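You operate a simulated robot arm through the tools that you are given. There is no shell and no other tool. Be economical: measure what you need, move in short steps, check, and stop when the job is done.

You are at the controls of a simulated two-armed robot. One attempt, no reset.

JOB
On the open end of the bench with the blue door, fold the grey cloth in half, so that its two long edges meet.

Only the result counts: the job must be done as asked and must still hold three seconds after the hand-in. Knocking over, shifting, dropping, spilling or breaking anything else fails it. Flat cloth is picked up by pressing the open fingertips on it (5 to 10 N) and closing them slowly along it; thin cloth reads only 2 to 8 mm in the jaws.

ROBOT AND FRAMES
Two 7-joint arms with two-finger parallel grippers on one trunk, on a base that drives. Base frame: it is fixed to the floor where the robot stands at the start and does not move with it; the origin is under the middle of the robot, x ahead of it, y to its left, z up; the surface under the hand at the start is at about z = 900. Units: mm, rad, N and s.
The left shoulder is at the start at [70, 163, 1195], the right one opposite. With the tool pointing down near the work surface each hand reaches from about 400 to 880 mm from the robot's upright axis, wherever it stands, measured 20 degrees to its own side. Places, roughly: open end of the bench with the blue door [600, -100, 900]. Payload 3.43 kg a hand.
Tool frame (each hand has its own): the origin (TCP) lies between the finger pads and is the grasp point; the fingertips stand 34 mm ahead of it; z points along the fingers, y is the line along which they close. The gripper opens to 128 mm. The fingers are 24 mm wide and 12 mm thick; the gripper's body (48 by 130 mm) begins 96 mm behind the TCP.
Orientation is that of the tool frame in the base frame, as a unit quaternion [x, y, z, w]. With the fingers straight down and closing along the base's y, the tool's x points along the base's -x, its y along +y and its z along -z.

CONTROLS
- The arms move only by the tool apply_moves. It takes "left_motion", "right_motion" or both (then of equal length, played together; a hand with none holds still); each is a list of rows, each a list of 7 numbers: the turn, a rotation vector about the tool's x, y, z in units of 5 degrees (1.0 is 5 degrees), then the shift along the tool's x, y, z in units of 30 mm (1.0 is 30 mm), then the gripper command, from -1 (fully open) to 1 (shut), values between in proportion. In form: [[ax, ay, az, dx, dy, dz, grip], ...]. A call has 1 to 8 rows; each row shifts and turns the commanded pose from where the row before left it, along the tool's axes as they then stand. A call with a number of a shift or a turn outside -1 to 1 is refused whole. Each row takes 0.2 s and may step no farther than 50 mm and 0.15 rad from the row before; otherwise, or with a gripper value out of range, the whole call is refused. A pose out of reach is approached as far as the arm can. The call stops where the force on the tool passes 40 N (or 10 N more than at its start, if that is more) or the arm is blocked; 0.2 s more then pass. The fingers move at their own pace (about 153 mm/s each) and stop on an object; they squeeze with about 44 N. The grip force told is the motor's: it shows also when the fingers shut on nothing. Time passes only in rows, and 0.2 s behind the last, so rows that do not move let the fingers close. The reply holds the time, the measured pose of the TCP, the force on the tool along the base axes, the opening and the grip force, in the units named above and with some noise, with the torque about the TCP (base axes, N m) and any sound that the robot's microphone picked up.
- Cameras (640 x 400 px; columns grow to the right, rows downward): "scene" is now at [130.9, 0.6, 1406.3]; the picture's right is [0.02, -1.00, 0.00], its down [-0.71, -0.01, -0.70] and it looks along [0.70, 0.01, -0.71] (base axes); focal length 286 px, centre (320, 200). "left" rides on the left gripper at [76, 11, -160] in its tool frame; the picture's right is [-0.15, 0.99, 0.00], its down [-0.88, -0.13, -0.46] and it looks along [-0.45, -0.07, 0.89] (tool axes); focal length 234 px, centre (320, 200). "right" rides on the right gripper at [76, -11, -160] in its tool frame; the picture's right is [0.15, 0.99, 0.00], its down [-0.88, 0.13, -0.46] and it looks along [-0.45, 0.07, 0.89] (tool axes); focal length 234 px, centre (320, 200). There is no depth. A picture from a camera that has moved, and an enlarged one, comes with that camera's place and axes in the base frame and with its lens.
- snapshot(camera): a new picture of that camera. It takes no simulated time.
- slide_trunk(by): slides the trunk up (or, below 0, down) by that many mm; the arms and the scene camera ride with it, the base frame stays. It gives what a move gives, with no picture.
- drive_base(legs): drives the robot by 1 to 6 legs, each [ahead, left, turn to the left] in mm, mm and rad, along the robot's own axes; the way and the turn of a leg run together, so that a leg with both is an arc; at most 1500 mm and 3.142 rad a leg. The arms and the cameras ride along, it lands a little off, and it stops where it bumps. It gives what a move gives.
- head_to(pan, tilt): turns the head with the scene camera to pan (to the left, within 1.501 rad either way) and tilt (down, from -0.506 to 1.204), counted from straight ahead of the robot. It gives what a move gives.
- close_up(camera, box): a new picture of the part [left, top, right, bottom] of that camera's present view, enlarged. It takes no simulated time.
- close_job(): hands the job in; it is judged then, once.

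Go step by step. Nothing tells you exact positions but the pictures and the camera data: compare them with the known pose of the tool, close in by small moves and look again before you grip or let go. The budget is 120 turns and 88 pictures, counting those below and the enlarged ones. Unless the task says otherwise, let go and move clear before handing in.

The tools are called after "Request:" as a command line: name --argument value ..., lists and objects as JSON in quotes. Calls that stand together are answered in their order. apply_moves: Moves the arms, as the interface text tells. Its arguments: {"type":"object","properties":{"left_motion":{"type":"array","items":{"type":"array","items":{"type":"number"}}},"right_motion":{"type":"array","items":{"type":"array","items":{"type":"number"}}}},"required":[]} The other tools are called the same way: slide_trunk (by) slides the trunk up or down; drive_base (legs) drives the base; head_to (pan, tilt) turns the head that bears the scene camera; snapshot (camera) takes a picture; close_up (camera, box) takes an enlarged picture of a part of a camera's view; close_job () hands the job in.

At the start:

```text
t: 0.0
left_tool_pos: [575.0, 171.7, 1141.3]
left_ee_rot: [0.0, 1.0, 0.0, 0.0]
left_wrist_force: [-0.5, 0.0, 0.0]
left_moment: [0.01, 0.0, 0.0]
left_opening: 127.9
left_finger_force: 0.0
right_tool_pos: [455.2, -256.8, 1082.5]
right_ee_rot: [0.001, 1.0, 0.0, 0.0]
right_wrist_force: [-0.2, -0.9, -0.1]
right_moment: [0.0, -0.04, 0.0]
right_opening: 127.9
right_finger_force: 0.0
trunk travel left (down, up): [-675.0, 265.0]
robot x, y, heading: [-2.1, -0.5, -0.006]
head pan, tilt: [0.017, 0.796]
```

scene: 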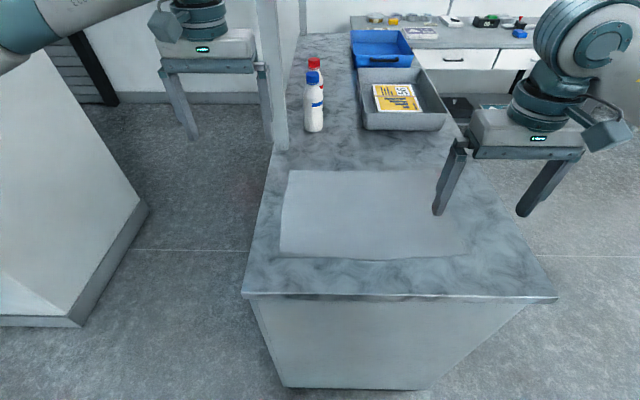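
right: 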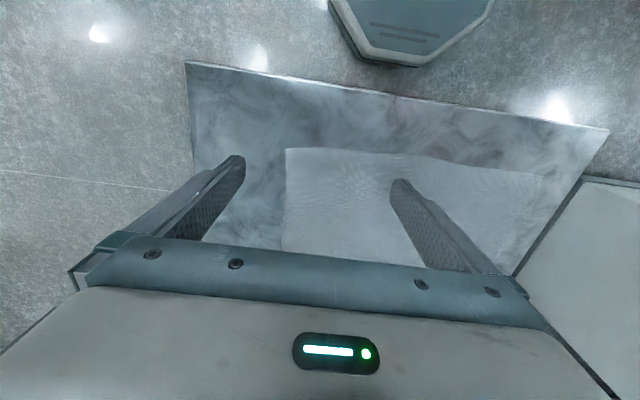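
left: 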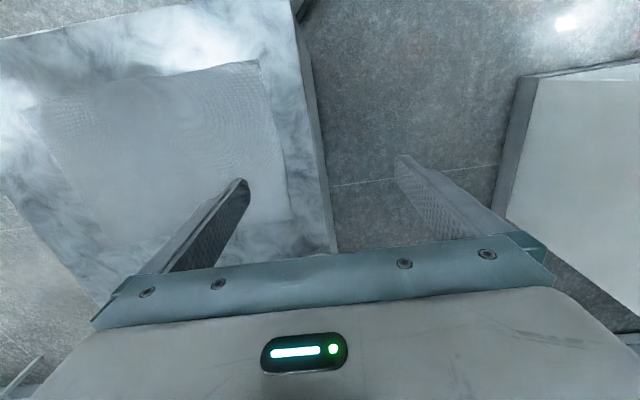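

The grey cloth lies with its long edges across the bench: the near edge is at x≈470, the far edge at x≈745, and it spans y≈-310 to 95. I'll enlarge the view to measure its corners.

Request:
close_up --camera "scene" --box '[240, 140, 560, 300]'

Request:
close_up --camera "right" --box '[180, 50, 620, 300]'

```text
2.00 times, centred on (400, 220) of scene
camera zoom: at [130.9, 0.6, 1406.3], right [0.02, -1.0, 0.0], down [-0.71, -0.01, -0.7], along [0.7, 0.01, -0.71], focal length 571 px, centre (160, 160)
```

zoom: 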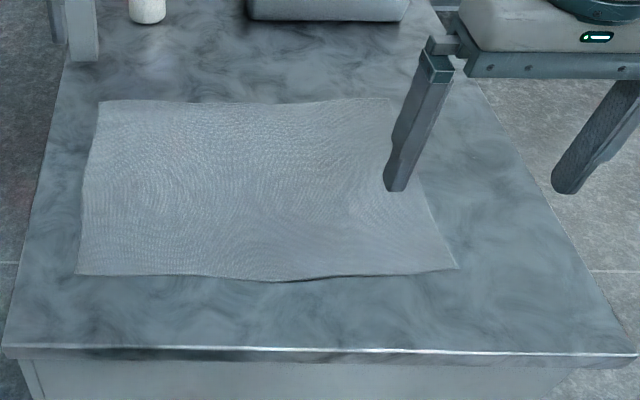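

```text
1.45 times, centred on (400, 175) of right
camera zoom: at [377.3, -267.0, 1243.3], right [-0.15, 0.99, 0.0], down [0.88, 0.13, 0.46], along [0.45, 0.07, -0.89], focal length 341 px, centre (204, 236)
```

zoom: 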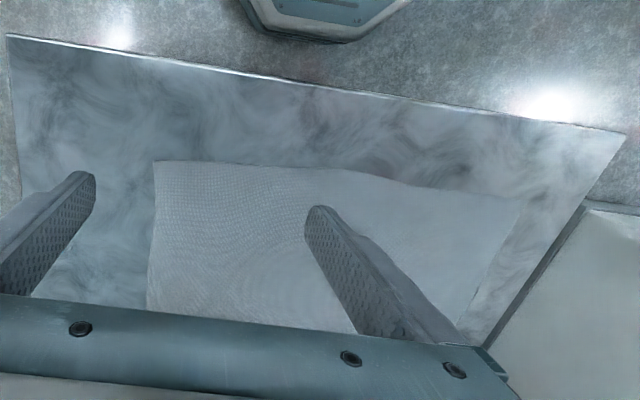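

The corners come out at about B[460,92], C[476,-306], A[742,93] and D[759,-310]. I'll bring both hands above the near corners with the jaws partly closed.

Request:
apply_moves --left_motion '[[0, 0, 0, 0.446, -0.44, 0.754, 0.4], [0, 0, 0, 0.446, -0.44, 0.754, 0.4], [0, 0, 0, 0.446, -0.44, 0.754, 0.4], [0, 0, 0, 0.446, -0.44, 0.754, 0.4], [0, 0, 0, 0.446, -0.44, 0.754, 0.4], [0, 0, 0, 0.446, -0.44, 0.754, 0.4], [0, 0, 0, 0.446, -0.44, 0.754, 0.4], [0, 0, 0, 0.446, -0.44, 0.754, 0.4]]' --right_motion '[[0, 0, 0, -0.117, -0.096, 0.51, 0.4], [0, 0, 0, -0.117, -0.096, 0.51, 0.4], [0, 0, 0, -0.117, -0.096, 0.51, 0.4], [0, 0, 0, -0.117, -0.096, 0.51, 0.4], [0, 0, 0, -0.117, -0.096, 0.51, 0.4], [0, 0, 0, -0.117, -0.096, 0.51, 0.4], [0, 0, 0, -0.117, -0.096, 0.51, 0.4], [0, 0, 0, -0.117, -0.096, 0.51, 0.4]]'

Request:
snapshot --camera "scene"

Request:
snapshot --camera "left"

Request:
snapshot --camera "right"

```text
t: 1.8
left_tool_pos: [470.1, 64.2, 960.7]
left_ee_rot: [0.001, 1.0, 0.0, 0.001]
left_wrist_force: [0.1, -0.2, -0.1]
left_moment: [0.03, -0.03, 0.03]
left_opening: 38.6
left_finger_force: 0.0
right_tool_pos: [481.2, -279.4, 959.4]
right_ee_rot: [-0.001, 1.0, 0.0, 0.0]
right_wrist_force: [0.1, 0.7, 0.1]
right_moment: [0.0, 0.0, -0.01]
right_opening: 38.2
right_finger_force: 0.1
trunk travel left (down, up): [-675.0, 265.0]
robot x, y, heading: [-0.3, -2.9, 0.003]
head pan, tilt: [0.017, 0.796]
```

```text
82 pictures are left
camera scene: at [131.4, 0.0, 1406.3], right [0.02, -1.0, 0.0], down [-0.72, -0.01, -0.7], along [0.7, 0.01, -0.72], focal length 286 px, centre (320, 200)
```

scene: 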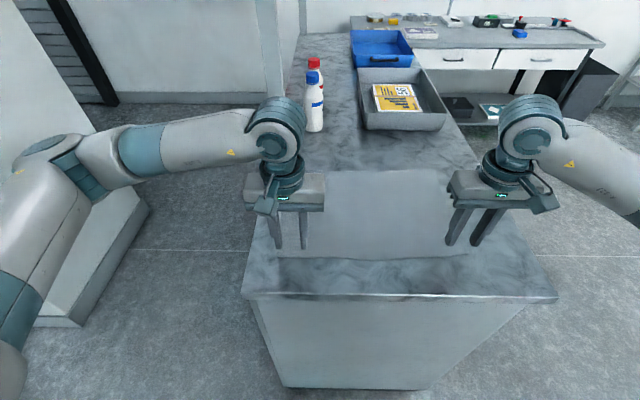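

```text
81 pictures are left
camera left: at [392.7, 76.1, 1119.9], right [0.15, 0.99, 0.0], down [0.88, -0.13, 0.46], along [0.45, -0.07, -0.89], focal length 234 px, centre (320, 200)
```

left: 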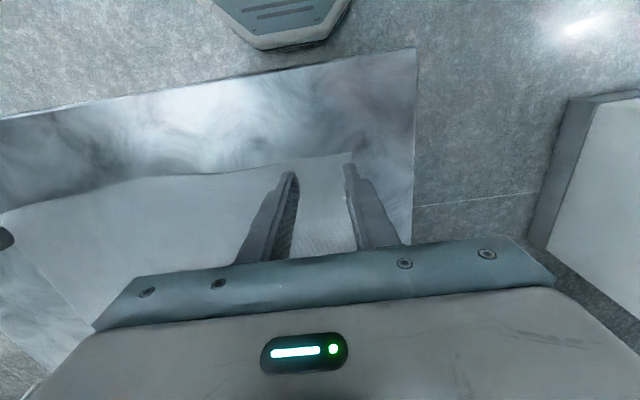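

```text
80 pictures are left
camera right: at [405.7, -291.0, 1119.7], right [-0.15, 0.99, 0.0], down [0.88, 0.13, 0.46], along [0.45, 0.07, -0.89], focal length 234 px, centre (320, 200)
```

right: 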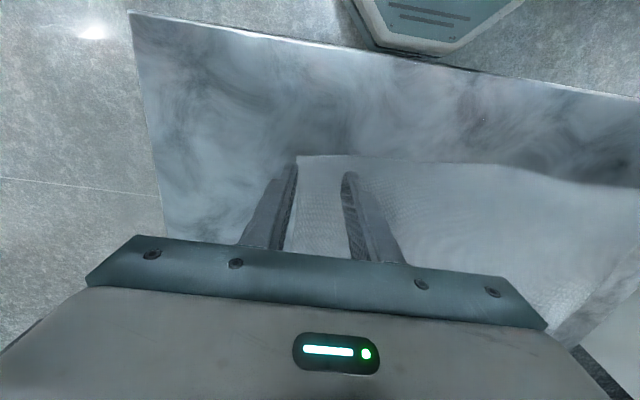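

The left fingers straddle the edge at corner B as wanted, and the right hand should go about 10 mm further inward. I'll adjust both and lower them to just above contact.

Request:
apply_moves --left_motion '[[0, 0, 0, 0, -0.1, 0.3, 0.4], [0, 0, 0, 0, 0, 0.3, 0.4], [0, 0, 0, 0, 0, 0.15, 0.4], [0, 0, 0, 0, 0, 0, 0.4]]' --right_motion '[[0, 0, 0, 0, 0.35, 0.3, 0.4], [0, 0, 0, 0, 0, 0.3, 0.4], [0, 0, 0, 0, 0, 0.15, 0.4], [0, 0, 0, 0, 0, 0, 0.4]]'

```text
t: 2.8
left_tool_pos: [468.5, 60.8, 936.0]
left_ee_rot: [0.0, 1.0, -0.001, 0.001]
left_wrist_force: [0.1, 0.2, 0.4]
left_moment: [0.03, -0.02, -0.01]
left_opening: 38.5
left_finger_force: 0.1
right_tool_pos: [483.0, -268.8, 939.3]
right_ee_rot: [0.0, 1.0, -0.001, 0.0]
right_wrist_force: [0.7, 0.1, 0.3]
right_moment: [-0.03, 0.01, -0.01]
right_opening: 38.1
right_finger_force: 0.2
trunk travel left (down, up): [-675.0, 265.0]
robot x, y, heading: [3.3, -0.0, 0.004]
head pan, tilt: [0.017, 0.796]
```

No contact yet, so I'll step down a little further.

Request:
apply_moves --left_motion '[[0, 0, 0, 0, 0, 0.07, 0.4], [0, 0, 0, 0, 0, 0.05, 0.4], [0, 0, 0, 0, 0, 0, 0.4]]' --right_motion '[[0, 0, 0, 0, 0, 0.07, 0.4], [0, 0, 0, 0, 0, 0.05, 0.4], [0, 0, 0, 0, 0, 0, 0.4]]'

```text
t: 3.6
left_tool_pos: [467.8, 61.8, 934.9]
left_ee_rot: [0.0, 1.0, 0.0, 0.001]
left_wrist_force: [1.6, -0.7, 7.5]
left_moment: [-0.01, -0.04, 0.0]
left_opening: 38.6
left_finger_force: 0.0
right_tool_pos: [480.6, -268.3, 935.8]
right_ee_rot: [0.0, 1.0, 0.0, 0.001]
right_wrist_force: [1.2, 0.5, 4.6]
right_moment: [-0.04, -0.08, 0.02]
right_opening: 38.3
right_finger_force: 0.2
trunk travel left (down, up): [-675.0, 265.0]
robot x, y, heading: [-1.1, -1.8, 0.002]
head pan, tilt: [0.017, 0.796]
```

Both hands are in contact, left at 7.5 N and right at 4.6 N. I'll press the right slightly more and close both slowly.

Request:
apply_moves --left_motion '[[0, 0, 0, 0, 0, 0, 0.4], [0, 0, 0, 0, 0, 0, 0.48], [0, 0, 0, 0, 0, 0, 0.56], [0, 0, 0, 0, 0, 0, 0.64], [0, 0, 0, 0, 0, 0, 0.72], [0, 0, 0, 0, 0, 0, 0.8], [0, 0, 0, 0, 0, 0, 0.88], [0, 0, 0, 0, 0, 0, 0.94]]' --right_motion '[[0, 0, 0, 0, 0, 0.03, 0.4], [0, 0, 0, 0, 0, 0, 0.48], [0, 0, 0, 0, 0, 0, 0.56], [0, 0, 0, 0, 0, 0, 0.64], [0, 0, 0, 0, 0, 0, 0.72], [0, 0, 0, 0, 0, 0, 0.8], [0, 0, 0, 0, 0, 0, 0.88], [0, 0, 0, 0, 0, 0, 0.94]]'

Request:
apply_moves --left_motion '[[0, 0, 0, 0, 0, 0, 1], [0, 0, 0, 0, 0, 0, 1], [0, 0, 0, 0, 0, 0, 1]]' --right_motion '[[0, 0, 0, 0, 0, 0, 1], [0, 0, 0, 0, 0, 0, 1], [0, 0, 0, 0, 0, 0, 1]]'

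Request:
snapshot --camera "left"

Request:
snapshot --camera "right"

```text
t: 5.4
left_tool_pos: [465.7, 60.9, 935.2]
left_ee_rot: [-0.001, 1.0, 0.0, 0.002]
left_wrist_force: [0.9, -5.1, 7.1]
left_moment: [-0.17, 0.01, -0.01]
left_opening: 7.5
left_finger_force: 3.2
right_tool_pos: [480.4, -267.9, 935.4]
right_ee_rot: [0.0, 1.0, 0.001, 0.0]
right_wrist_force: [-1.3, 6.1, 18.9]
right_moment: [0.31, 0.08, -0.01]
right_opening: 6.7
right_finger_force: 2.5
trunk travel left (down, up): [-675.0, 265.0]
robot x, y, heading: [0.9, 0.2, 0.002]
head pan, tilt: [0.017, 0.796]
```

```text
t: 6.2
left_tool_pos: [466.9, 62.1, 936.4]
left_ee_rot: [0.0, 1.0, -0.001, 0.002]
left_wrist_force: [1.1, -11.6, 4.9]
left_moment: [-0.38, -0.01, -0.03]
left_opening: 2.0
left_finger_force: 36.7
right_tool_pos: [481.4, -268.2, 936.0]
right_ee_rot: [0.0, 1.0, 0.0, 0.001]
right_wrist_force: [-0.4, 10.9, 19.4]
right_moment: [0.36, 0.09, 0.04]
right_opening: 2.3
right_finger_force: 37.3
trunk travel left (down, up): [-675.0, 265.0]
robot x, y, heading: [1.3, 1.6, -0.001]
head pan, tilt: [0.017, 0.796]
```

```text
79 pictures are left
camera left: at [390.2, 73.5, 1095.2], right [0.15, 0.99, 0.0], down [0.88, -0.13, 0.46], along [0.45, -0.07, -0.89], focal length 234 px, centre (320, 200)
```

left: 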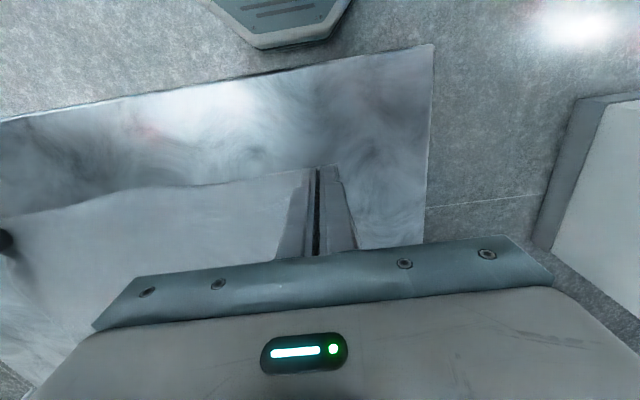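

```text
78 pictures are left
camera right: at [404.3, -278.7, 1095.1], right [-0.15, 0.99, 0.0], down [0.88, 0.13, 0.46], along [0.45, 0.07, -0.89], focal length 234 px, centre (320, 200)
```

right: 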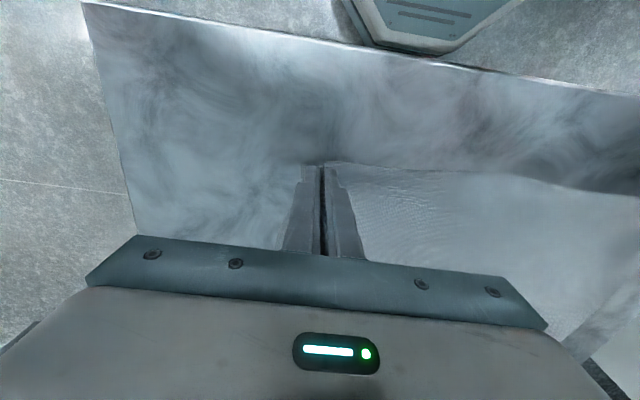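

Both jaws read about 2 mm, which fits cloth between them. I'll lift 35 mm and look.

Request:
apply_moves --left_motion '[[0, 0, 0, -0.1, 0, -0.3, 1], [0, 0, 0, -0.1, 0, -0.4, 1], [0, 0, 0, -0.1, 0, -0.5, 1]]' --right_motion '[[0, 0, 0, -0.1, 0, -0.3, 1], [0, 0, 0, -0.1, 0, -0.4, 1], [0, 0, 0, -0.1, 0, -0.5, 1]]'

Request:
close_up --camera "scene" --box '[240, 140, 560, 300]'

Request:
snapshot --camera "left"

Request:
snapshot --camera "right"

```text
t: 7.0
left_tool_pos: [477.8, 63.5, 970.2]
left_ee_rot: [0.0, 1.0, -0.001, 0.0]
left_wrist_force: [0.3, -12.6, 0.1]
left_moment: [-0.4, 0.02, -0.07]
left_opening: 2.0
left_finger_force: 37.0
right_tool_pos: [491.7, -268.9, 967.9]
right_ee_rot: [-0.001, 1.0, 0.001, -0.001]
right_wrist_force: [0.2, 11.7, -0.1]
right_moment: [0.42, 0.06, 0.06]
right_opening: 2.1
right_finger_force: 36.5
trunk travel left (down, up): [-675.0, 265.0]
robot x, y, heading: [1.4, 0.9, 0.002]
head pan, tilt: [0.017, 0.796]
```

```text
2.00 times, centred on (400, 220) of scene
camera zoom: at [131.2, 0.5, 1406.1], right [0.02, -1.0, 0.0], down [-0.71, -0.01, -0.7], along [0.7, 0.01, -0.72], focal length 571 px, centre (160, 160)
```

zoom: 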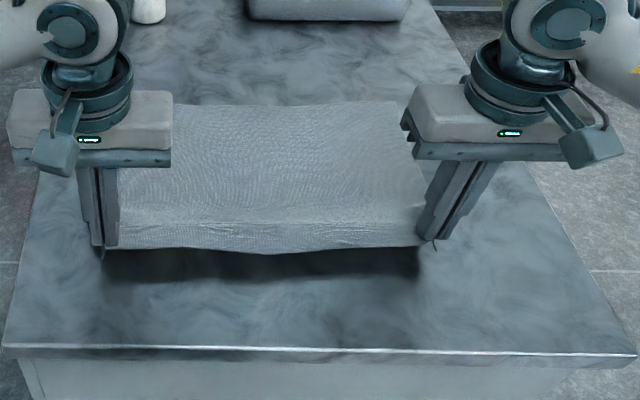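

```text
76 pictures are left
camera left: at [401.7, 74.5, 1129.6], right [0.15, 0.99, 0.0], down [0.88, -0.13, 0.46], along [0.45, -0.07, -0.89], focal length 234 px, centre (320, 200)
```

left: 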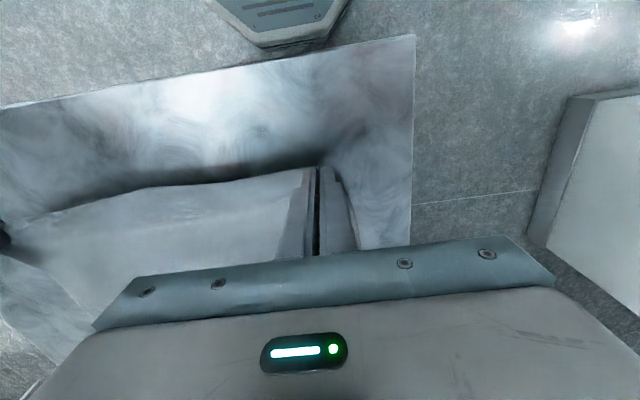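

```text
75 pictures are left
camera right: at [414.9, -279.7, 1129.2], right [-0.15, 0.99, 0.0], down [0.88, 0.13, 0.46], along [0.45, 0.07, -0.89], focal length 234 px, centre (320, 200)
```

right: 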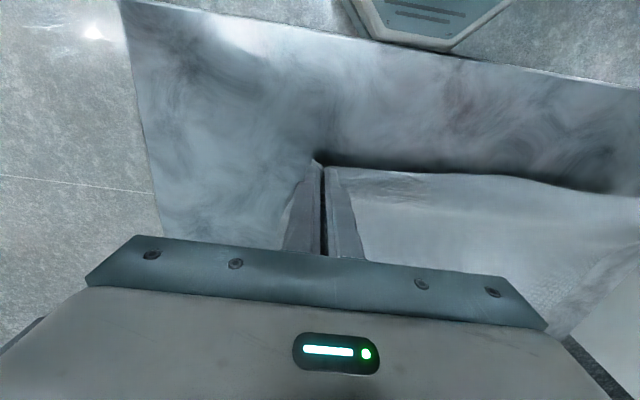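

The whole near edge is up and held by both hands, slightly over-taut at 12 N. I'll carry it up and over to the apex of an arc, easing the hands inward a little.

Request:
apply_moves --left_motion '[[0, 0, 0, -0.2, -0.02, -0.6, 1], [0, 0, 0, -0.3, -0.02, -0.567, 1], [0, 0, 0, -0.4, -0.02, -0.533, 1], [0, 0, 0, -0.5, -0.02, -0.467, 1], [0, 0, 0, -0.6, -0.02, -0.367, 1], [0, 0, 0, -0.67, -0.02, -0.233, 1], [0, 0, 0, -0.7, -0.02, -0.133, 1], [0, 0, 0, -0.73, -0.02, -0.067, 1]]' --right_motion '[[0, 0, 0, -0.2, 0.02, -0.6, 1], [0, 0, 0, -0.3, 0.02, -0.567, 1], [0, 0, 0, -0.4, 0.02, -0.533, 1], [0, 0, 0, -0.5, 0.02, -0.467, 1], [0, 0, 0, -0.6, 0.02, -0.367, 1], [0, 0, 0, -0.67, 0.02, -0.233, 1], [0, 0, 0, -0.7, 0.02, -0.133, 1], [0, 0, 0, -0.73, 0.02, -0.067, 1]]'

Request:
snapshot --camera "scene"

Request:
snapshot --camera "left"

```text
t: 8.8
left_tool_pos: [601.7, 57.6, 1060.0]
left_ee_rot: [0.0, 1.0, 0.0, 0.001]
left_wrist_force: [0.1, -1.7, -0.4]
left_moment: [-0.08, 0.0, -0.02]
left_opening: 1.9
left_finger_force: 36.7
right_tool_pos: [616.2, -264.4, 1059.5]
right_ee_rot: [-0.001, 1.0, -0.001, 0.0]
right_wrist_force: [0.3, 3.5, 0.3]
right_moment: [0.14, -0.01, 0.01]
right_opening: 2.2
right_finger_force: 36.9
trunk travel left (down, up): [-675.0, 265.0]
robot x, y, heading: [-0.0, -1.7, 0.001]
head pan, tilt: [0.017, 0.796]
```

```text
74 pictures are left
camera scene: at [132.1, 0.8, 1406.1], right [0.02, -1.0, 0.0], down [-0.72, -0.01, -0.7], along [0.7, 0.01, -0.72], focal length 286 px, centre (320, 200)
```

scene: 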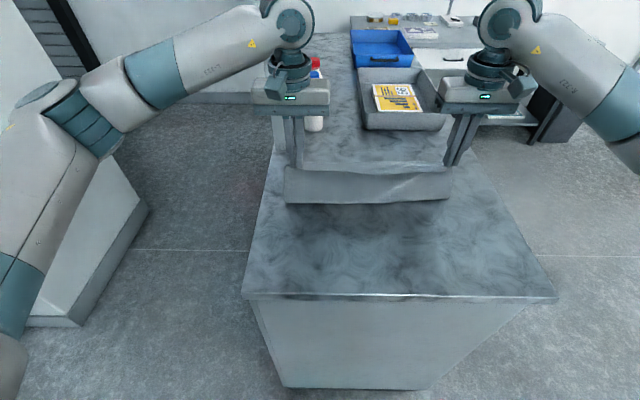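

```text
73 pictures are left
camera left: at [524.9, 69.9, 1219.8], right [0.15, 0.99, 0.0], down [0.88, -0.13, 0.46], along [0.45, -0.07, -0.89], focal length 234 px, centre (320, 200)
```

left: 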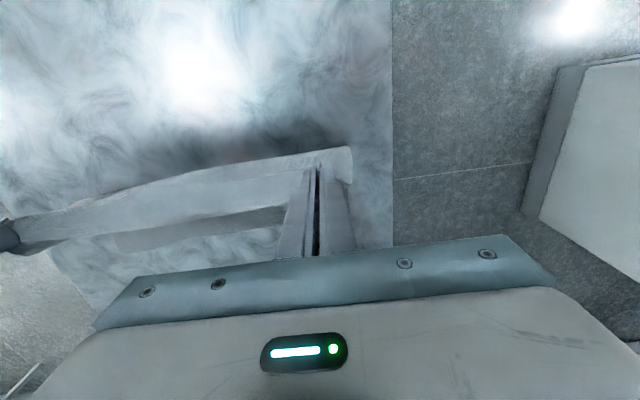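

The lift is going well. I want to check whether the far edge has stayed in place.

Request:
close_up --camera "scene" --box '[260, 110, 500, 230]'

Request:
close_up --camera "left" --box '[0, 120, 400, 300]'

```text
2.67 times, centred on (380, 170) of scene
camera zoom: at [132.1, 0.8, 1406.1], right [0.02, -1.0, 0.0], down [-0.72, -0.01, -0.7], along [0.7, 0.01, -0.72], focal length 762 px, centre (160, 280)
```

zoom: 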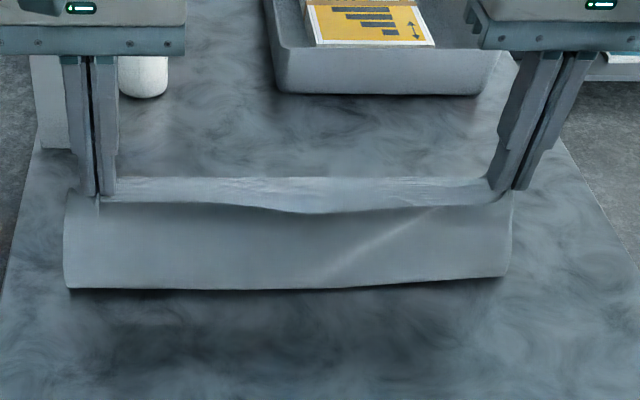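

```text
1.60 times, centred on (200, 210) of left
camera zoom: at [524.9, 69.9, 1219.8], right [0.15, 0.99, 0.0], down [0.88, -0.13, 0.46], along [0.45, -0.07, -0.89], focal length 375 px, centre (512, 184)
```

zoom: 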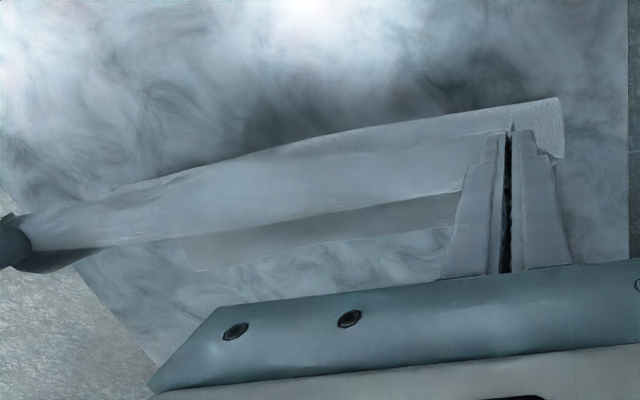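

The cloth hangs cleanly from both hands at the apex. There is an upright post near [830,120], so I'll keep the hands vertical and come down the far side of the arc, stopping above the far edge to look.

Request:
apply_moves --left_motion '[[0, 0, 0, -0.733, 0, 0.1, 1], [0, 0, 0, -0.667, 0, 0.2, 1], [0, 0, 0, -0.6, 0, 0.3, 1], [0, 0, 0, -0.533, 0, 0.4, 1], [0, 0, 0, -0.467, 0, 0.467, 1], [0, 0, 0, -0.4, 0, 0.5, 1], [0, 0, 0, -0.333, 0, 0.533, 1], [0, 0, 0, -0.267, 0, 0.5, 1]]' --right_motion '[[0, 0, 0, -0.733, 0, 0.1, 1], [0, 0, 0, -0.667, 0, 0.2, 1], [0, 0, 0, -0.6, 0, 0.3, 1], [0, 0, 0, -0.533, 0, 0.4, 1], [0, 0, 0, -0.467, 0, 0.467, 1], [0, 0, 0, -0.4, 0, 0.5, 1], [0, 0, 0, -0.333, 0, 0.533, 1], [0, 0, 0, -0.267, 0, 0.5, 1]]'

Request:
close_up --camera "scene" --box '[260, 110, 500, 230]'

Request:
snapshot --camera "left"

Request:
snapshot --camera "right"

```text
t: 10.6
left_tool_pos: [720.3, 56.7, 969.6]
left_ee_rot: [0.0, 1.0, 0.0, 0.0]
left_wrist_force: [0.3, -1.8, -1.0]
left_moment: [-0.09, 0.04, 0.0]
left_opening: 1.9
left_finger_force: 36.8
right_tool_pos: [733.6, -264.4, 969.0]
right_ee_rot: [0.0, 1.0, 0.0, 0.0]
right_wrist_force: [-0.3, 1.8, 0.4]
right_moment: [0.07, -0.01, -0.01]
right_opening: 2.0
right_finger_force: 36.8
trunk travel left (down, up): [-675.0, 265.0]
robot x, y, heading: [2.9, -2.0, -0.002]
head pan, tilt: [0.017, 0.796]
```

```text
2.67 times, centred on (380, 170) of scene
camera zoom: at [131.8, 0.6, 1406.2], right [0.02, -1.0, 0.0], down [-0.72, -0.01, -0.7], along [0.7, 0.01, -0.72], focal length 762 px, centre (160, 280)
```

zoom: 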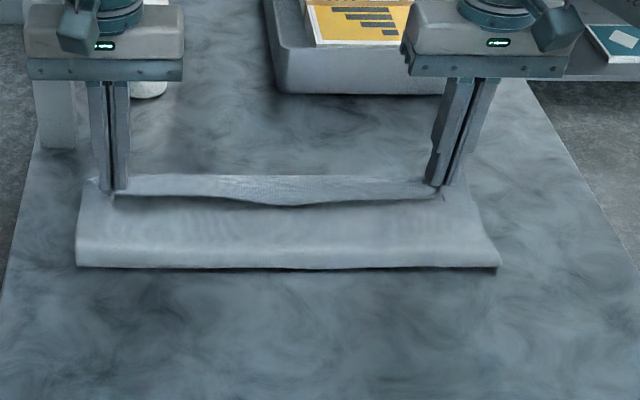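

```text
69 pictures are left
camera left: at [644.2, 69.2, 1129.5], right [0.15, 0.99, 0.0], down [0.88, -0.13, 0.46], along [0.45, -0.07, -0.89], focal length 234 px, centre (320, 200)
```

left: 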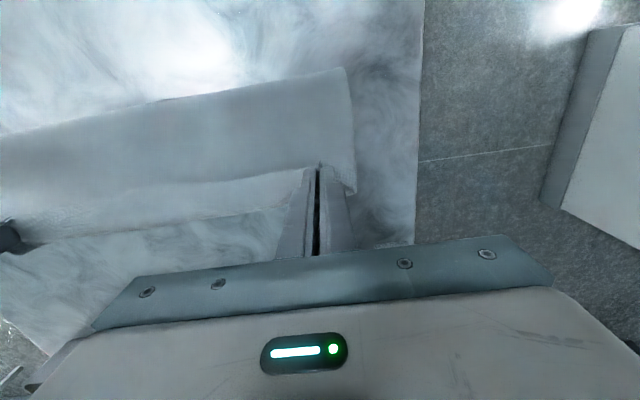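

```text
68 pictures are left
camera right: at [657.4, -275.0, 1128.3], right [-0.15, 0.99, 0.0], down [0.88, 0.13, 0.45], along [0.45, 0.07, -0.89], focal length 234 px, centre (320, 200)
```

right: 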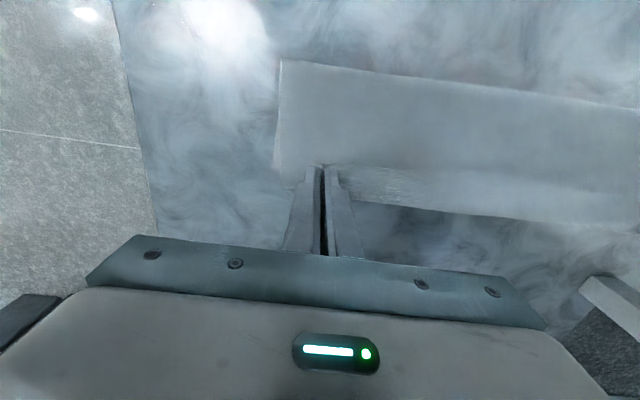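

The fold forms well, but because the hands stay vertical, a strip of hem about 20 mm wide is turned back on itself. It is cleaner to retrace now and fold far-to-near instead. That lets me tilt the hands at the end, and the edges will face the camera.

Request:
apply_moves --left_motion '[[0, 0, 0, 0.267, 0, -0.5, 1], [0, 0, 0, 0.333, 0, -0.533, 1], [0, 0, 0, 0.4, 0, -0.5, 1], [0, 0, 0, 0.467, 0, -0.467, 1], [0, 0, 0, 0.533, 0, -0.4, 1], [0, 0, 0, 0.6, 0, -0.3, 1], [0, 0, 0, 0.667, 0, -0.2, 1], [0, 0, 0, 0.733, 0, -0.1, 1]]' --right_motion '[[0, 0, 0, 0.267, 0, -0.5, 1], [0, 0, 0, 0.333, 0, -0.533, 1], [0, 0, 0, 0.4, 0, -0.5, 1], [0, 0, 0, 0.467, 0, -0.467, 1], [0, 0, 0, 0.533, 0, -0.4, 1], [0, 0, 0, 0.6, 0, -0.3, 1], [0, 0, 0, 0.667, 0, -0.2, 1], [0, 0, 0, 0.733, 0, -0.1, 1]]'

Request:
apply_moves --left_motion '[[0, 0, 0, 0.73, 0.02, 0.067, 1], [0, 0, 0, 0.7, 0.02, 0.133, 1], [0, 0, 0, 0.67, 0.02, 0.233, 1], [0, 0, 0, 0.6, 0.02, 0.367, 1], [0, 0, 0, 0.5, 0.02, 0.467, 1], [0, 0, 0, 0.4, 0.02, 0.533, 1], [0, 0, 0, 0.3, 0.02, 0.567, 1], [0, 0, 0, 0.2, 0.02, 0.6, 1]]' --right_motion '[[0, 0, 0, 0.73, -0.02, 0.067, 1], [0, 0, 0, 0.7, -0.02, 0.133, 1], [0, 0, 0, 0.67, -0.02, 0.233, 1], [0, 0, 0, 0.6, -0.02, 0.367, 1], [0, 0, 0, 0.5, -0.02, 0.467, 1], [0, 0, 0, 0.4, -0.02, 0.533, 1], [0, 0, 0, 0.3, -0.02, 0.567, 1], [0, 0, 0, 0.2, -0.02, 0.6, 1]]'

Request:
apply_moves --left_motion '[[0, 0, 0, 0.13, 0, 0.5, 1], [0, 0, 0, 0.1, 0, 0.4, 1], [0, 0, 0, 0.1, 0, 0.16, 1], [0, 0, 0, 0, 0, 0, 1]]' --right_motion '[[0, 0, 0, 0.13, 0, 0.5, 1], [0, 0, 0, 0.1, 0, 0.4, 1], [0, 0, 0, 0.1, 0, 0.13, 1], [0, 0, 0, 0, 0, 0, 1]]'

Request:
snapshot --camera "scene"

```text
t: 12.4
left_tool_pos: [597.4, 58.3, 1060.6]
left_ee_rot: [0.0, 1.0, 0.0, 0.001]
left_wrist_force: [-0.3, -2.7, -0.8]
left_moment: [-0.11, -0.02, -0.02]
left_opening: 1.8
left_finger_force: 36.7
right_tool_pos: [611.9, -264.9, 1058.5]
right_ee_rot: [0.0, 1.0, 0.0, 0.001]
right_wrist_force: [-1.1, 3.3, -0.4]
right_moment: [0.09, 0.04, 0.06]
right_opening: 2.2
right_finger_force: 36.9
trunk travel left (down, up): [-675.0, 265.0]
robot x, y, heading: [-1.1, 1.9, 0.003]
head pan, tilt: [0.017, 0.796]
```

```text
t: 14.2
left_tool_pos: [478.1, 61.0, 969.7]
left_ee_rot: [-0.001, 1.0, -0.001, -0.001]
left_wrist_force: [-0.2, -11.1, -0.1]
left_moment: [-0.4, -0.03, -0.06]
left_opening: 1.9
left_finger_force: 36.4
right_tool_pos: [490.8, -269.3, 968.8]
right_ee_rot: [0.001, 1.0, 0.0, 0.0]
right_wrist_force: [0.1, 12.5, -0.8]
right_moment: [0.4, 0.01, 0.08]
right_opening: 2.1
right_finger_force: 36.8
trunk travel left (down, up): [-675.0, 265.0]
robot x, y, heading: [1.3, -2.0, 0.001]
head pan, tilt: [0.017, 0.796]
```

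```text
t: 15.2
left_tool_pos: [468.4, 62.0, 937.9]
left_ee_rot: [-0.001, 1.0, 0.0, 0.001]
left_wrist_force: [0.2, -11.3, 0.5]
left_moment: [-0.41, 0.01, -0.07]
left_opening: 1.7
left_finger_force: 37.0
right_tool_pos: [482.0, -269.4, 936.8]
right_ee_rot: [0.0, 1.0, 0.0, 0.0]
right_wrist_force: [-0.2, 11.2, 0.7]
right_moment: [0.39, 0.0, 0.06]
right_opening: 2.4
right_finger_force: 36.9
trunk travel left (down, up): [-675.0, 265.0]
robot x, y, heading: [1.7, 0.7, 0.002]
head pan, tilt: [0.017, 0.796]
```

```text
67 pictures are left
camera scene: at [131.0, 0.6, 1406.3], right [0.02, -1.0, 0.0], down [-0.71, -0.01, -0.7], along [0.7, 0.01, -0.71], focal length 286 px, centre (320, 200)
```

scene: 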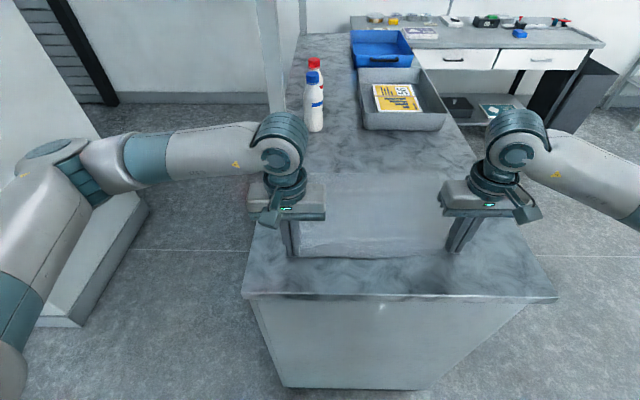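

Cloth is back in place. I'll open the jaws slowly at the surface so the hem spreads again, lift clear, and look.

Request:
apply_moves --left_motion '[[0, 0, 0, 0, 0, 0.03, 0.95], [0, 0, 0, 0, 0, 0, 0.85], [0, 0, 0, 0, 0, 0, 0.75], [0, 0, 0, 0, 0, 0, 0.65], [0, 0, 0, 0, 0, 0, 0.6], [0, 0, 0, 0, 0, -0.3, 0.6], [0, 0, 0, 0, 0, -0.8, 0.6], [0, 0, 0, 0, 0, -1, 0.6]]' --right_motion '[[0, 0, 0, 0, 0, 0.03, 0.95], [0, 0, 0, 0, 0, 0, 0.85], [0, 0, 0, 0, 0, 0, 0.75], [0, 0, 0, 0, 0, 0, 0.65], [0, 0, 0, 0, 0, 0, 0.6], [0, 0, 0, 0, 0, -0.3, 0.6], [0, 0, 0, 0, 0, -0.8, 0.6], [0, 0, 0, 0, 0, -1, 0.6]]'

Request:
apply_moves --left_motion '[[0, 0, 0, 0, 1, -1, 0.6], [0, 0, 0, 0, 1, -1, 0.6], [0, 0, 0, 0, 1, -1, 0.6], [0, 0, 0, 0, 1, 0, 0.6]]' --right_motion '[[0, 0, 0, 0, -1, -1, 0.6], [0, 0, 0, 0, -1, -1, 0.6], [0, 0, 0, 0, -1, -1, 0.6], [0, 0, 0, 0, -1, 0, 0.6]]'

Request:
close_up --camera "scene" --box '[240, 140, 560, 300]'

```text
t: 17.0
left_tool_pos: [466.0, 61.8, 1001.3]
left_ee_rot: [-0.001, 1.0, 0.0, 0.001]
left_wrist_force: [0.2, -0.2, 0.0]
left_moment: [-0.01, -0.02, 0.03]
left_opening: 25.7
left_finger_force: 0.0
right_tool_pos: [481.2, -266.3, 1000.7]
right_ee_rot: [0.0, 1.0, 0.0, 0.0]
right_wrist_force: [0.6, -0.1, 0.0]
right_moment: [0.0, -0.01, 0.02]
right_opening: 25.6
right_finger_force: 0.0
trunk travel left (down, up): [-675.0, 265.0]
robot x, y, heading: [7.3, -0.6, 0.003]
head pan, tilt: [0.017, 0.796]
```

```text
t: 18.0
left_tool_pos: [465.6, 182.2, 1091.5]
left_ee_rot: [0.0, 1.0, 0.0, 0.0]
left_wrist_force: [-0.2, -0.2, -0.5]
left_moment: [-0.02, -0.03, -0.01]
left_opening: 25.5
left_finger_force: 0.0
right_tool_pos: [478.5, -388.7, 1092.1]
right_ee_rot: [0.0, 1.0, -0.001, 0.0]
right_wrist_force: [0.0, 0.2, 0.6]
right_moment: [0.01, -0.05, 0.0]
right_opening: 25.9
right_finger_force: 0.0
trunk travel left (down, up): [-675.0, 265.0]
robot x, y, heading: [-1.1, 1.8, -0.001]
head pan, tilt: [0.017, 0.796]
```

```text
2.00 times, centred on (400, 220) of scene
camera zoom: at [129.7, 0.8, 1406.4], right [0.02, -1.0, 0.0], down [-0.71, -0.01, -0.7], along [0.7, 0.01, -0.71], focal length 571 px, centre (160, 160)
```

zoom: 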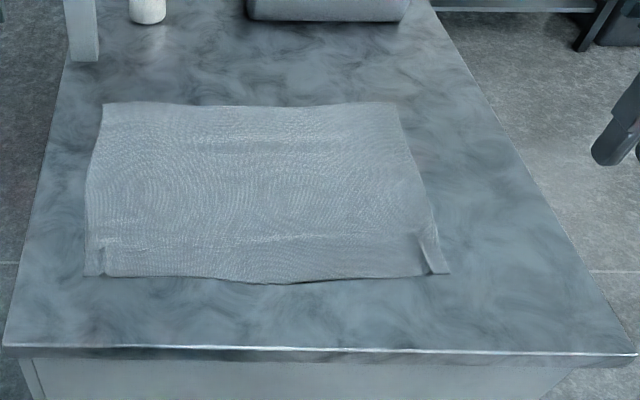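

The cloth recovered flat, with only small ridges at the near corners. The far corners are now about A[734,88] and D[742,-314]. I'll move both hands over them with the jaws at 26 mm.

Request:
apply_moves --left_motion '[[0, 0, 0, -0.933, -0.367, 0, 0.6], [0, 0, 0, -0.933, -0.367, 0, 0.6], [0, 0, 0, -0.933, -0.367, 0, 0.6], [0, 0, 0, -0.933, -0.367, 0, 0.6], [0, 0, 0, -0.933, -0.367, 0, 0.6], [0, 0, 0, -0.933, -0.367, 0, 0.6], [0, 0, 0, -0.933, -0.367, 0, 0.6], [0, 0, 0, -0.933, -0.367, 0, 0.6]]' --right_motion '[[0, 0, 0, -0.933, 0.267, 0, 0.6], [0, 0, 0, -0.933, 0.267, 0, 0.6], [0, 0, 0, -0.933, 0.267, 0, 0.6], [0, 0, 0, -0.933, 0.267, 0, 0.6], [0, 0, 0, -0.933, 0.267, 0, 0.6], [0, 0, 0, -0.933, 0.267, 0, 0.6], [0, 0, 0, -0.933, 0.267, 0, 0.6], [0, 0, 0, -0.933, 0.267, 0, 0.6]]'

Request:
apply_moves --left_motion '[[0, 0, 0, -0.3, -0.22, 0.84, 0.6], [0, 0, 0, -0.3, -0.22, 0.84, 0.6], [0, 0, 0, -0.3, -0.22, 0.84, 0.6], [0, 0, 0, -0.3, -0.22, 0.84, 0.6], [0, 0, 0, -0.3, -0.22, 0.84, 0.6]]' --right_motion '[[0, 0, 0, -0.277, 0.25, 0.84, 0.6], [0, 0, 0, -0.277, 0.25, 0.84, 0.6], [0, 0, 0, -0.277, 0.25, 0.84, 0.6], [0, 0, 0, -0.277, 0.25, 0.84, 0.6], [0, 0, 0, -0.277, 0.25, 0.84, 0.6]]'

Request:
close_up --camera "left" --box '[200, 100, 440, 260]'

Request:
close_up --camera "right" --box '[200, 100, 440, 260]'

Request:
close_up --camera "scene" --box '[240, 100, 560, 260]'

```text
t: 19.8
left_tool_pos: [694.7, 93.9, 1090.3]
left_ee_rot: [0.0, 1.0, 0.0, 0.0]
left_wrist_force: [-0.8, 0.2, 0.2]
left_moment: [-0.02, -0.02, -0.01]
left_opening: 25.7
left_finger_force: 0.1
right_tool_pos: [706.7, -327.0, 1091.9]
right_ee_rot: [-0.001, 1.0, 0.0, -0.001]
right_wrist_force: [-0.1, 0.1, -0.8]
right_moment: [-0.02, 0.0, -0.02]
right_opening: 25.5
right_finger_force: 0.1
trunk travel left (down, up): [-675.0, 265.0]
robot x, y, heading: [2.1, -2.5, -0.002]
head pan, tilt: [0.017, 0.796]
```

```text
t: 21.0
left_tool_pos: [737.4, 60.3, 964.8]
left_ee_rot: [0.0, 1.0, 0.0, 0.0]
left_wrist_force: [0.7, 0.6, 0.0]
left_moment: [0.0, 0.0, -0.02]
left_opening: 25.6
left_finger_force: 0.0
right_tool_pos: [747.9, -287.3, 964.9]
right_ee_rot: [0.0, 1.0, -0.001, 0.0]
right_wrist_force: [0.5, 0.6, -1.0]
right_moment: [0.01, 0.03, 0.03]
right_opening: 25.6
right_finger_force: 0.1
trunk travel left (down, up): [-675.0, 265.0]
robot x, y, heading: [-1.2, 1.0, 0.002]
head pan, tilt: [0.017, 0.796]
```

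```text
2.50 times, centred on (320, 180) of left
camera zoom: at [662.2, 71.8, 1124.5], right [0.15, 0.99, 0.0], down [0.88, -0.13, 0.46], along [0.45, -0.07, -0.89], focal length 585 px, centre (320, 250)
```

zoom: 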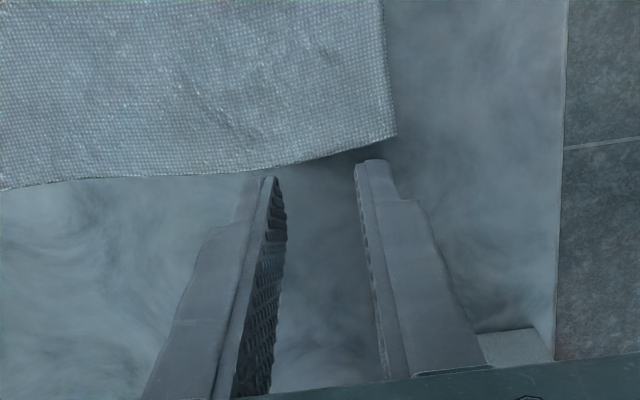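

```text
2.50 times, centred on (320, 180) of right
camera zoom: at [671.0, -297.5, 1124.3], right [-0.15, 0.99, 0.0], down [0.88, 0.13, 0.45], along [0.45, 0.07, -0.89], focal length 585 px, centre (320, 250)
```

zoom: 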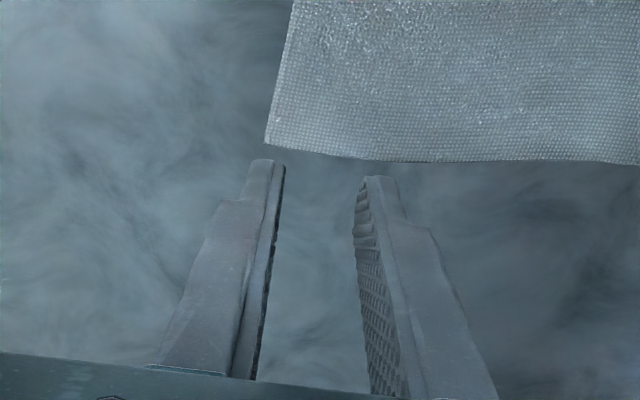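

```text
2.00 times, centred on (400, 180) of scene
camera zoom: at [132.3, 0.4, 1406.2], right [0.02, -1.0, 0.0], down [-0.72, -0.01, -0.7], along [0.7, 0.01, -0.72], focal length 571 px, centre (160, 240)
```

zoom: 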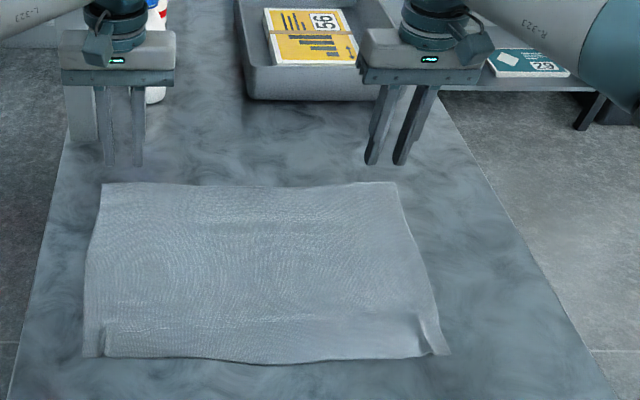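

The far hem sits at x≈735 on the left and 743 on the right, so each finger overlaps it by about 8–10 mm. I'll nudge the right hand and lower both to contact.

Request:
apply_moves --left_motion '[[0, 0, 0, 0, 0, 0.4, 0.6], [0, 0, 0, 0, 0, 0.4, 0.6], [0, 0, 0, 0, 0, 0.12, 0.6], [0, 0, 0, 0, 0, 0.08, 0.6], [0, 0, 0, 0, 0, 0, 0.6]]' --right_motion '[[0, 0, 0, 0.1, 0.17, 0.4, 0.6], [0, 0, 0, 0, 0, 0.4, 0.6], [0, 0, 0, 0, 0, 0.12, 0.6], [0, 0, 0, 0, 0, 0.08, 0.6], [0, 0, 0, 0, 0, 0, 0.6]]'

Request:
close_up --camera "left" --box '[200, 100, 440, 260]'

Request:
close_up --camera "right" --box '[200, 100, 440, 260]'

```text
t: 22.2
left_tool_pos: [737.1, 59.2, 934.7]
left_ee_rot: [0.0, 1.0, 0.0, 0.0]
left_wrist_force: [0.3, -0.1, 4.7]
left_moment: [0.02, 0.05, 0.0]
left_opening: 25.4
left_finger_force: 0.1
right_tool_pos: [743.1, -281.9, 935.9]
right_ee_rot: [0.0, 1.0, 0.0, 0.0]
right_wrist_force: [0.2, 0.1, 0.4]
right_moment: [0.0, -0.01, 0.02]
right_opening: 25.6
right_finger_force: 0.0
trunk travel left (down, up): [-675.0, 265.0]
robot x, y, heading: [2.4, 3.4, -0.003]
head pan, tilt: [0.017, 0.796]
```

```text
2.50 times, centred on (320, 180) of left
camera zoom: at [659.7, 71.9, 1095.3], right [0.15, 0.99, 0.0], down [0.88, -0.13, 0.46], along [0.45, -0.07, -0.89], focal length 585 px, centre (320, 250)
```

zoom: 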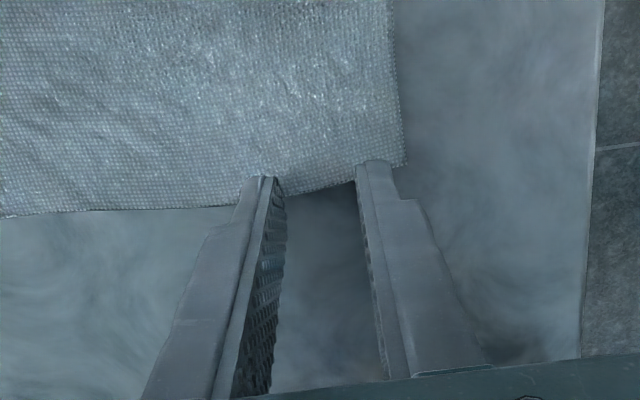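

```text
2.50 times, centred on (320, 180) of right
camera zoom: at [666.8, -292.8, 1095.7], right [-0.15, 0.99, 0.0], down [0.88, 0.13, 0.46], along [0.45, 0.07, -0.89], focal length 585 px, centre (320, 250)
```

zoom: 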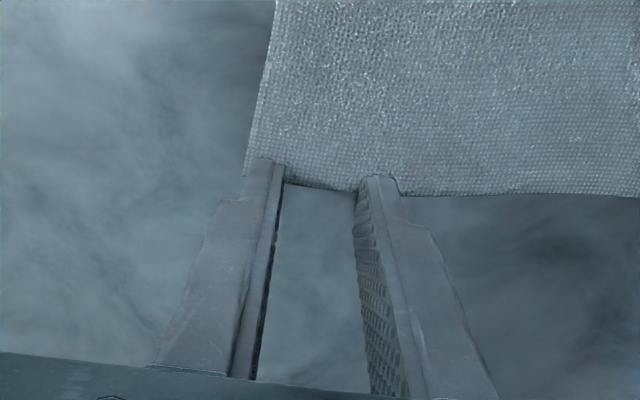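

The left hand is in contact. The right needs a bit more overlap (3 mm toward me) and about 2 mm more descent.

Request:
apply_moves --left_motion '[[0, 0, 0, 0, 0, 0, 0.6], [0, 0, 0, 0, 0, 0.02, 0.6], [0, 0, 0, 0, 0, 0, 0.6], [0, 0, 0, 0, 0, 0, 0.6]]' --right_motion '[[0, 0, 0, 0.1, 0, -0.03, 0.6], [0, 0, 0, 0, 0, 0.05, 0.6], [0, 0, 0, 0, 0, 0.06, 0.6], [0, 0, 0, 0, 0, 0, 0.6]]'

```text
t: 23.2
left_tool_pos: [735.6, 61.2, 935.3]
left_ee_rot: [0.001, 1.0, 0.0, 0.001]
left_wrist_force: [0.8, -1.4, 5.6]
left_moment: [0.0, 0.01, -0.02]
left_opening: 25.5
left_finger_force: 0.1
right_tool_pos: [738.9, -282.1, 936.0]
right_ee_rot: [0.0, 1.0, 0.0, 0.001]
right_wrist_force: [2.3, -1.1, 11.6]
right_moment: [-0.03, 0.04, 0.03]
right_opening: 25.5
right_finger_force: 0.1
trunk travel left (down, up): [-675.0, 265.0]
robot x, y, heading: [3.0, -1.5, 0.001]
head pan, tilt: [0.017, 0.796]
```

The forces are about right, so I'll raise the right a hair and close both slowly.

Request:
apply_moves --left_motion '[[0, 0, 0, 0, 0, 0.02, 0.6], [0, 0, 0, 0, 0, 0, 0.66], [0, 0, 0, 0, 0, 0, 0.72], [0, 0, 0, 0, 0, 0, 0.78], [0, 0, 0, 0, 0, 0, 0.84], [0, 0, 0, 0, 0, 0, 0.9], [0, 0, 0, 0, 0, 0, 0.96], [0, 0, 0, 0, 0, 0, 1]]' --right_motion '[[0, 0, 0, 0, 0, -0.02, 0.6], [0, 0, 0, 0, 0, 0, 0.66], [0, 0, 0, 0, 0, 0, 0.72], [0, 0, 0, 0, 0, 0, 0.78], [0, 0, 0, 0, 0, 0, 0.84], [0, 0, 0, 0, 0, 0, 0.9], [0, 0, 0, 0, 0, 0, 0.96], [0, 0, 0, 0, 0, 0, 1]]'

Request:
apply_moves --left_motion '[[0, 0, 0, 0, 0, 0, 1], [0, 0, 0, 0, 0, 0, 1], [0, 0, 0, 0.1, 0, -0.3, 1], [0, 0, 0, 0.1, 0, -0.4, 1], [0, 0, 0, 0.1, 0, -0.5, 1]]' --right_motion '[[0, 0, 0, 0, 0, 0, 1], [0, 0, 0, 0, 0, 0, 1], [0, 0, 0, 0.1, 0, -0.3, 1], [0, 0, 0, 0.1, 0, -0.4, 1], [0, 0, 0, 0.1, 0, -0.5, 1]]'

Request:
close_up --camera "scene" --box '[240, 100, 560, 260]'

Request:
snapshot --camera "left"

Request:
snapshot --camera "right"

```text
t: 25.0
left_tool_pos: [733.6, 60.6, 935.6]
left_ee_rot: [0.0, 1.0, 0.0, 0.002]
left_wrist_force: [-0.2, -0.3, 7.9]
left_moment: [0.02, 0.08, 0.01]
left_opening: 0.0
left_finger_force: 33.6
right_tool_pos: [738.7, -282.9, 934.8]
right_ee_rot: [0.0, 1.0, 0.0, 0.001]
right_wrist_force: [0.0, 0.8, 12.9]
right_moment: [0.04, 0.1, -0.01]
right_opening: 1.8
right_finger_force: 36.8
trunk travel left (down, up): [-675.0, 265.0]
robot x, y, heading: [-0.8, -1.0, 0.002]
head pan, tilt: [0.017, 0.796]
```

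```text
t: 26.2
left_tool_pos: [726.2, 60.8, 970.9]
left_ee_rot: [-0.001, 1.0, 0.0, 0.001]
left_wrist_force: [-0.7, -0.2, -0.1]
left_moment: [0.02, -0.02, -0.02]
left_opening: 0.2
left_finger_force: 33.1
right_tool_pos: [731.9, -282.4, 969.4]
right_ee_rot: [0.0, 1.0, 0.0, 0.001]
right_wrist_force: [-0.5, -0.1, 0.1]
right_moment: [0.01, -0.02, 0.01]
right_opening: 1.8
right_finger_force: 36.0
trunk travel left (down, up): [-675.0, 265.0]
robot x, y, heading: [3.2, -4.4, -0.002]
head pan, tilt: [0.017, 0.796]
```

```text
2.00 times, centred on (400, 180) of scene
camera zoom: at [130.8, 0.5, 1406.2], right [0.02, -1.0, 0.0], down [-0.71, -0.01, -0.7], along [0.7, 0.01, -0.71], focal length 571 px, centre (160, 240)
```

zoom: 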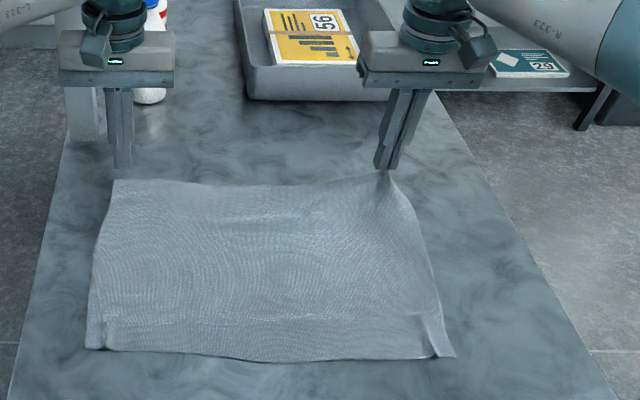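

```text
59 pictures are left
camera left: at [649.9, 72.5, 1130.0], right [0.15, 0.99, 0.0], down [0.88, -0.13, 0.46], along [0.45, -0.07, -0.89], focal length 234 px, centre (320, 200)
```

left: 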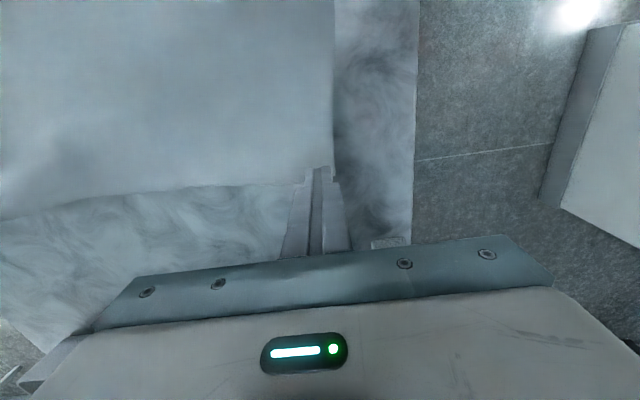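

```text
58 pictures are left
camera right: at [654.8, -293.3, 1129.2], right [-0.15, 0.99, 0.0], down [0.88, 0.13, 0.46], along [0.45, 0.07, -0.89], focal length 234 px, centre (320, 200)
```

right: 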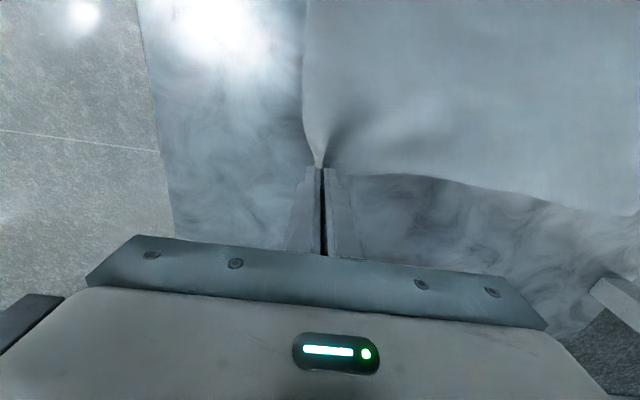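

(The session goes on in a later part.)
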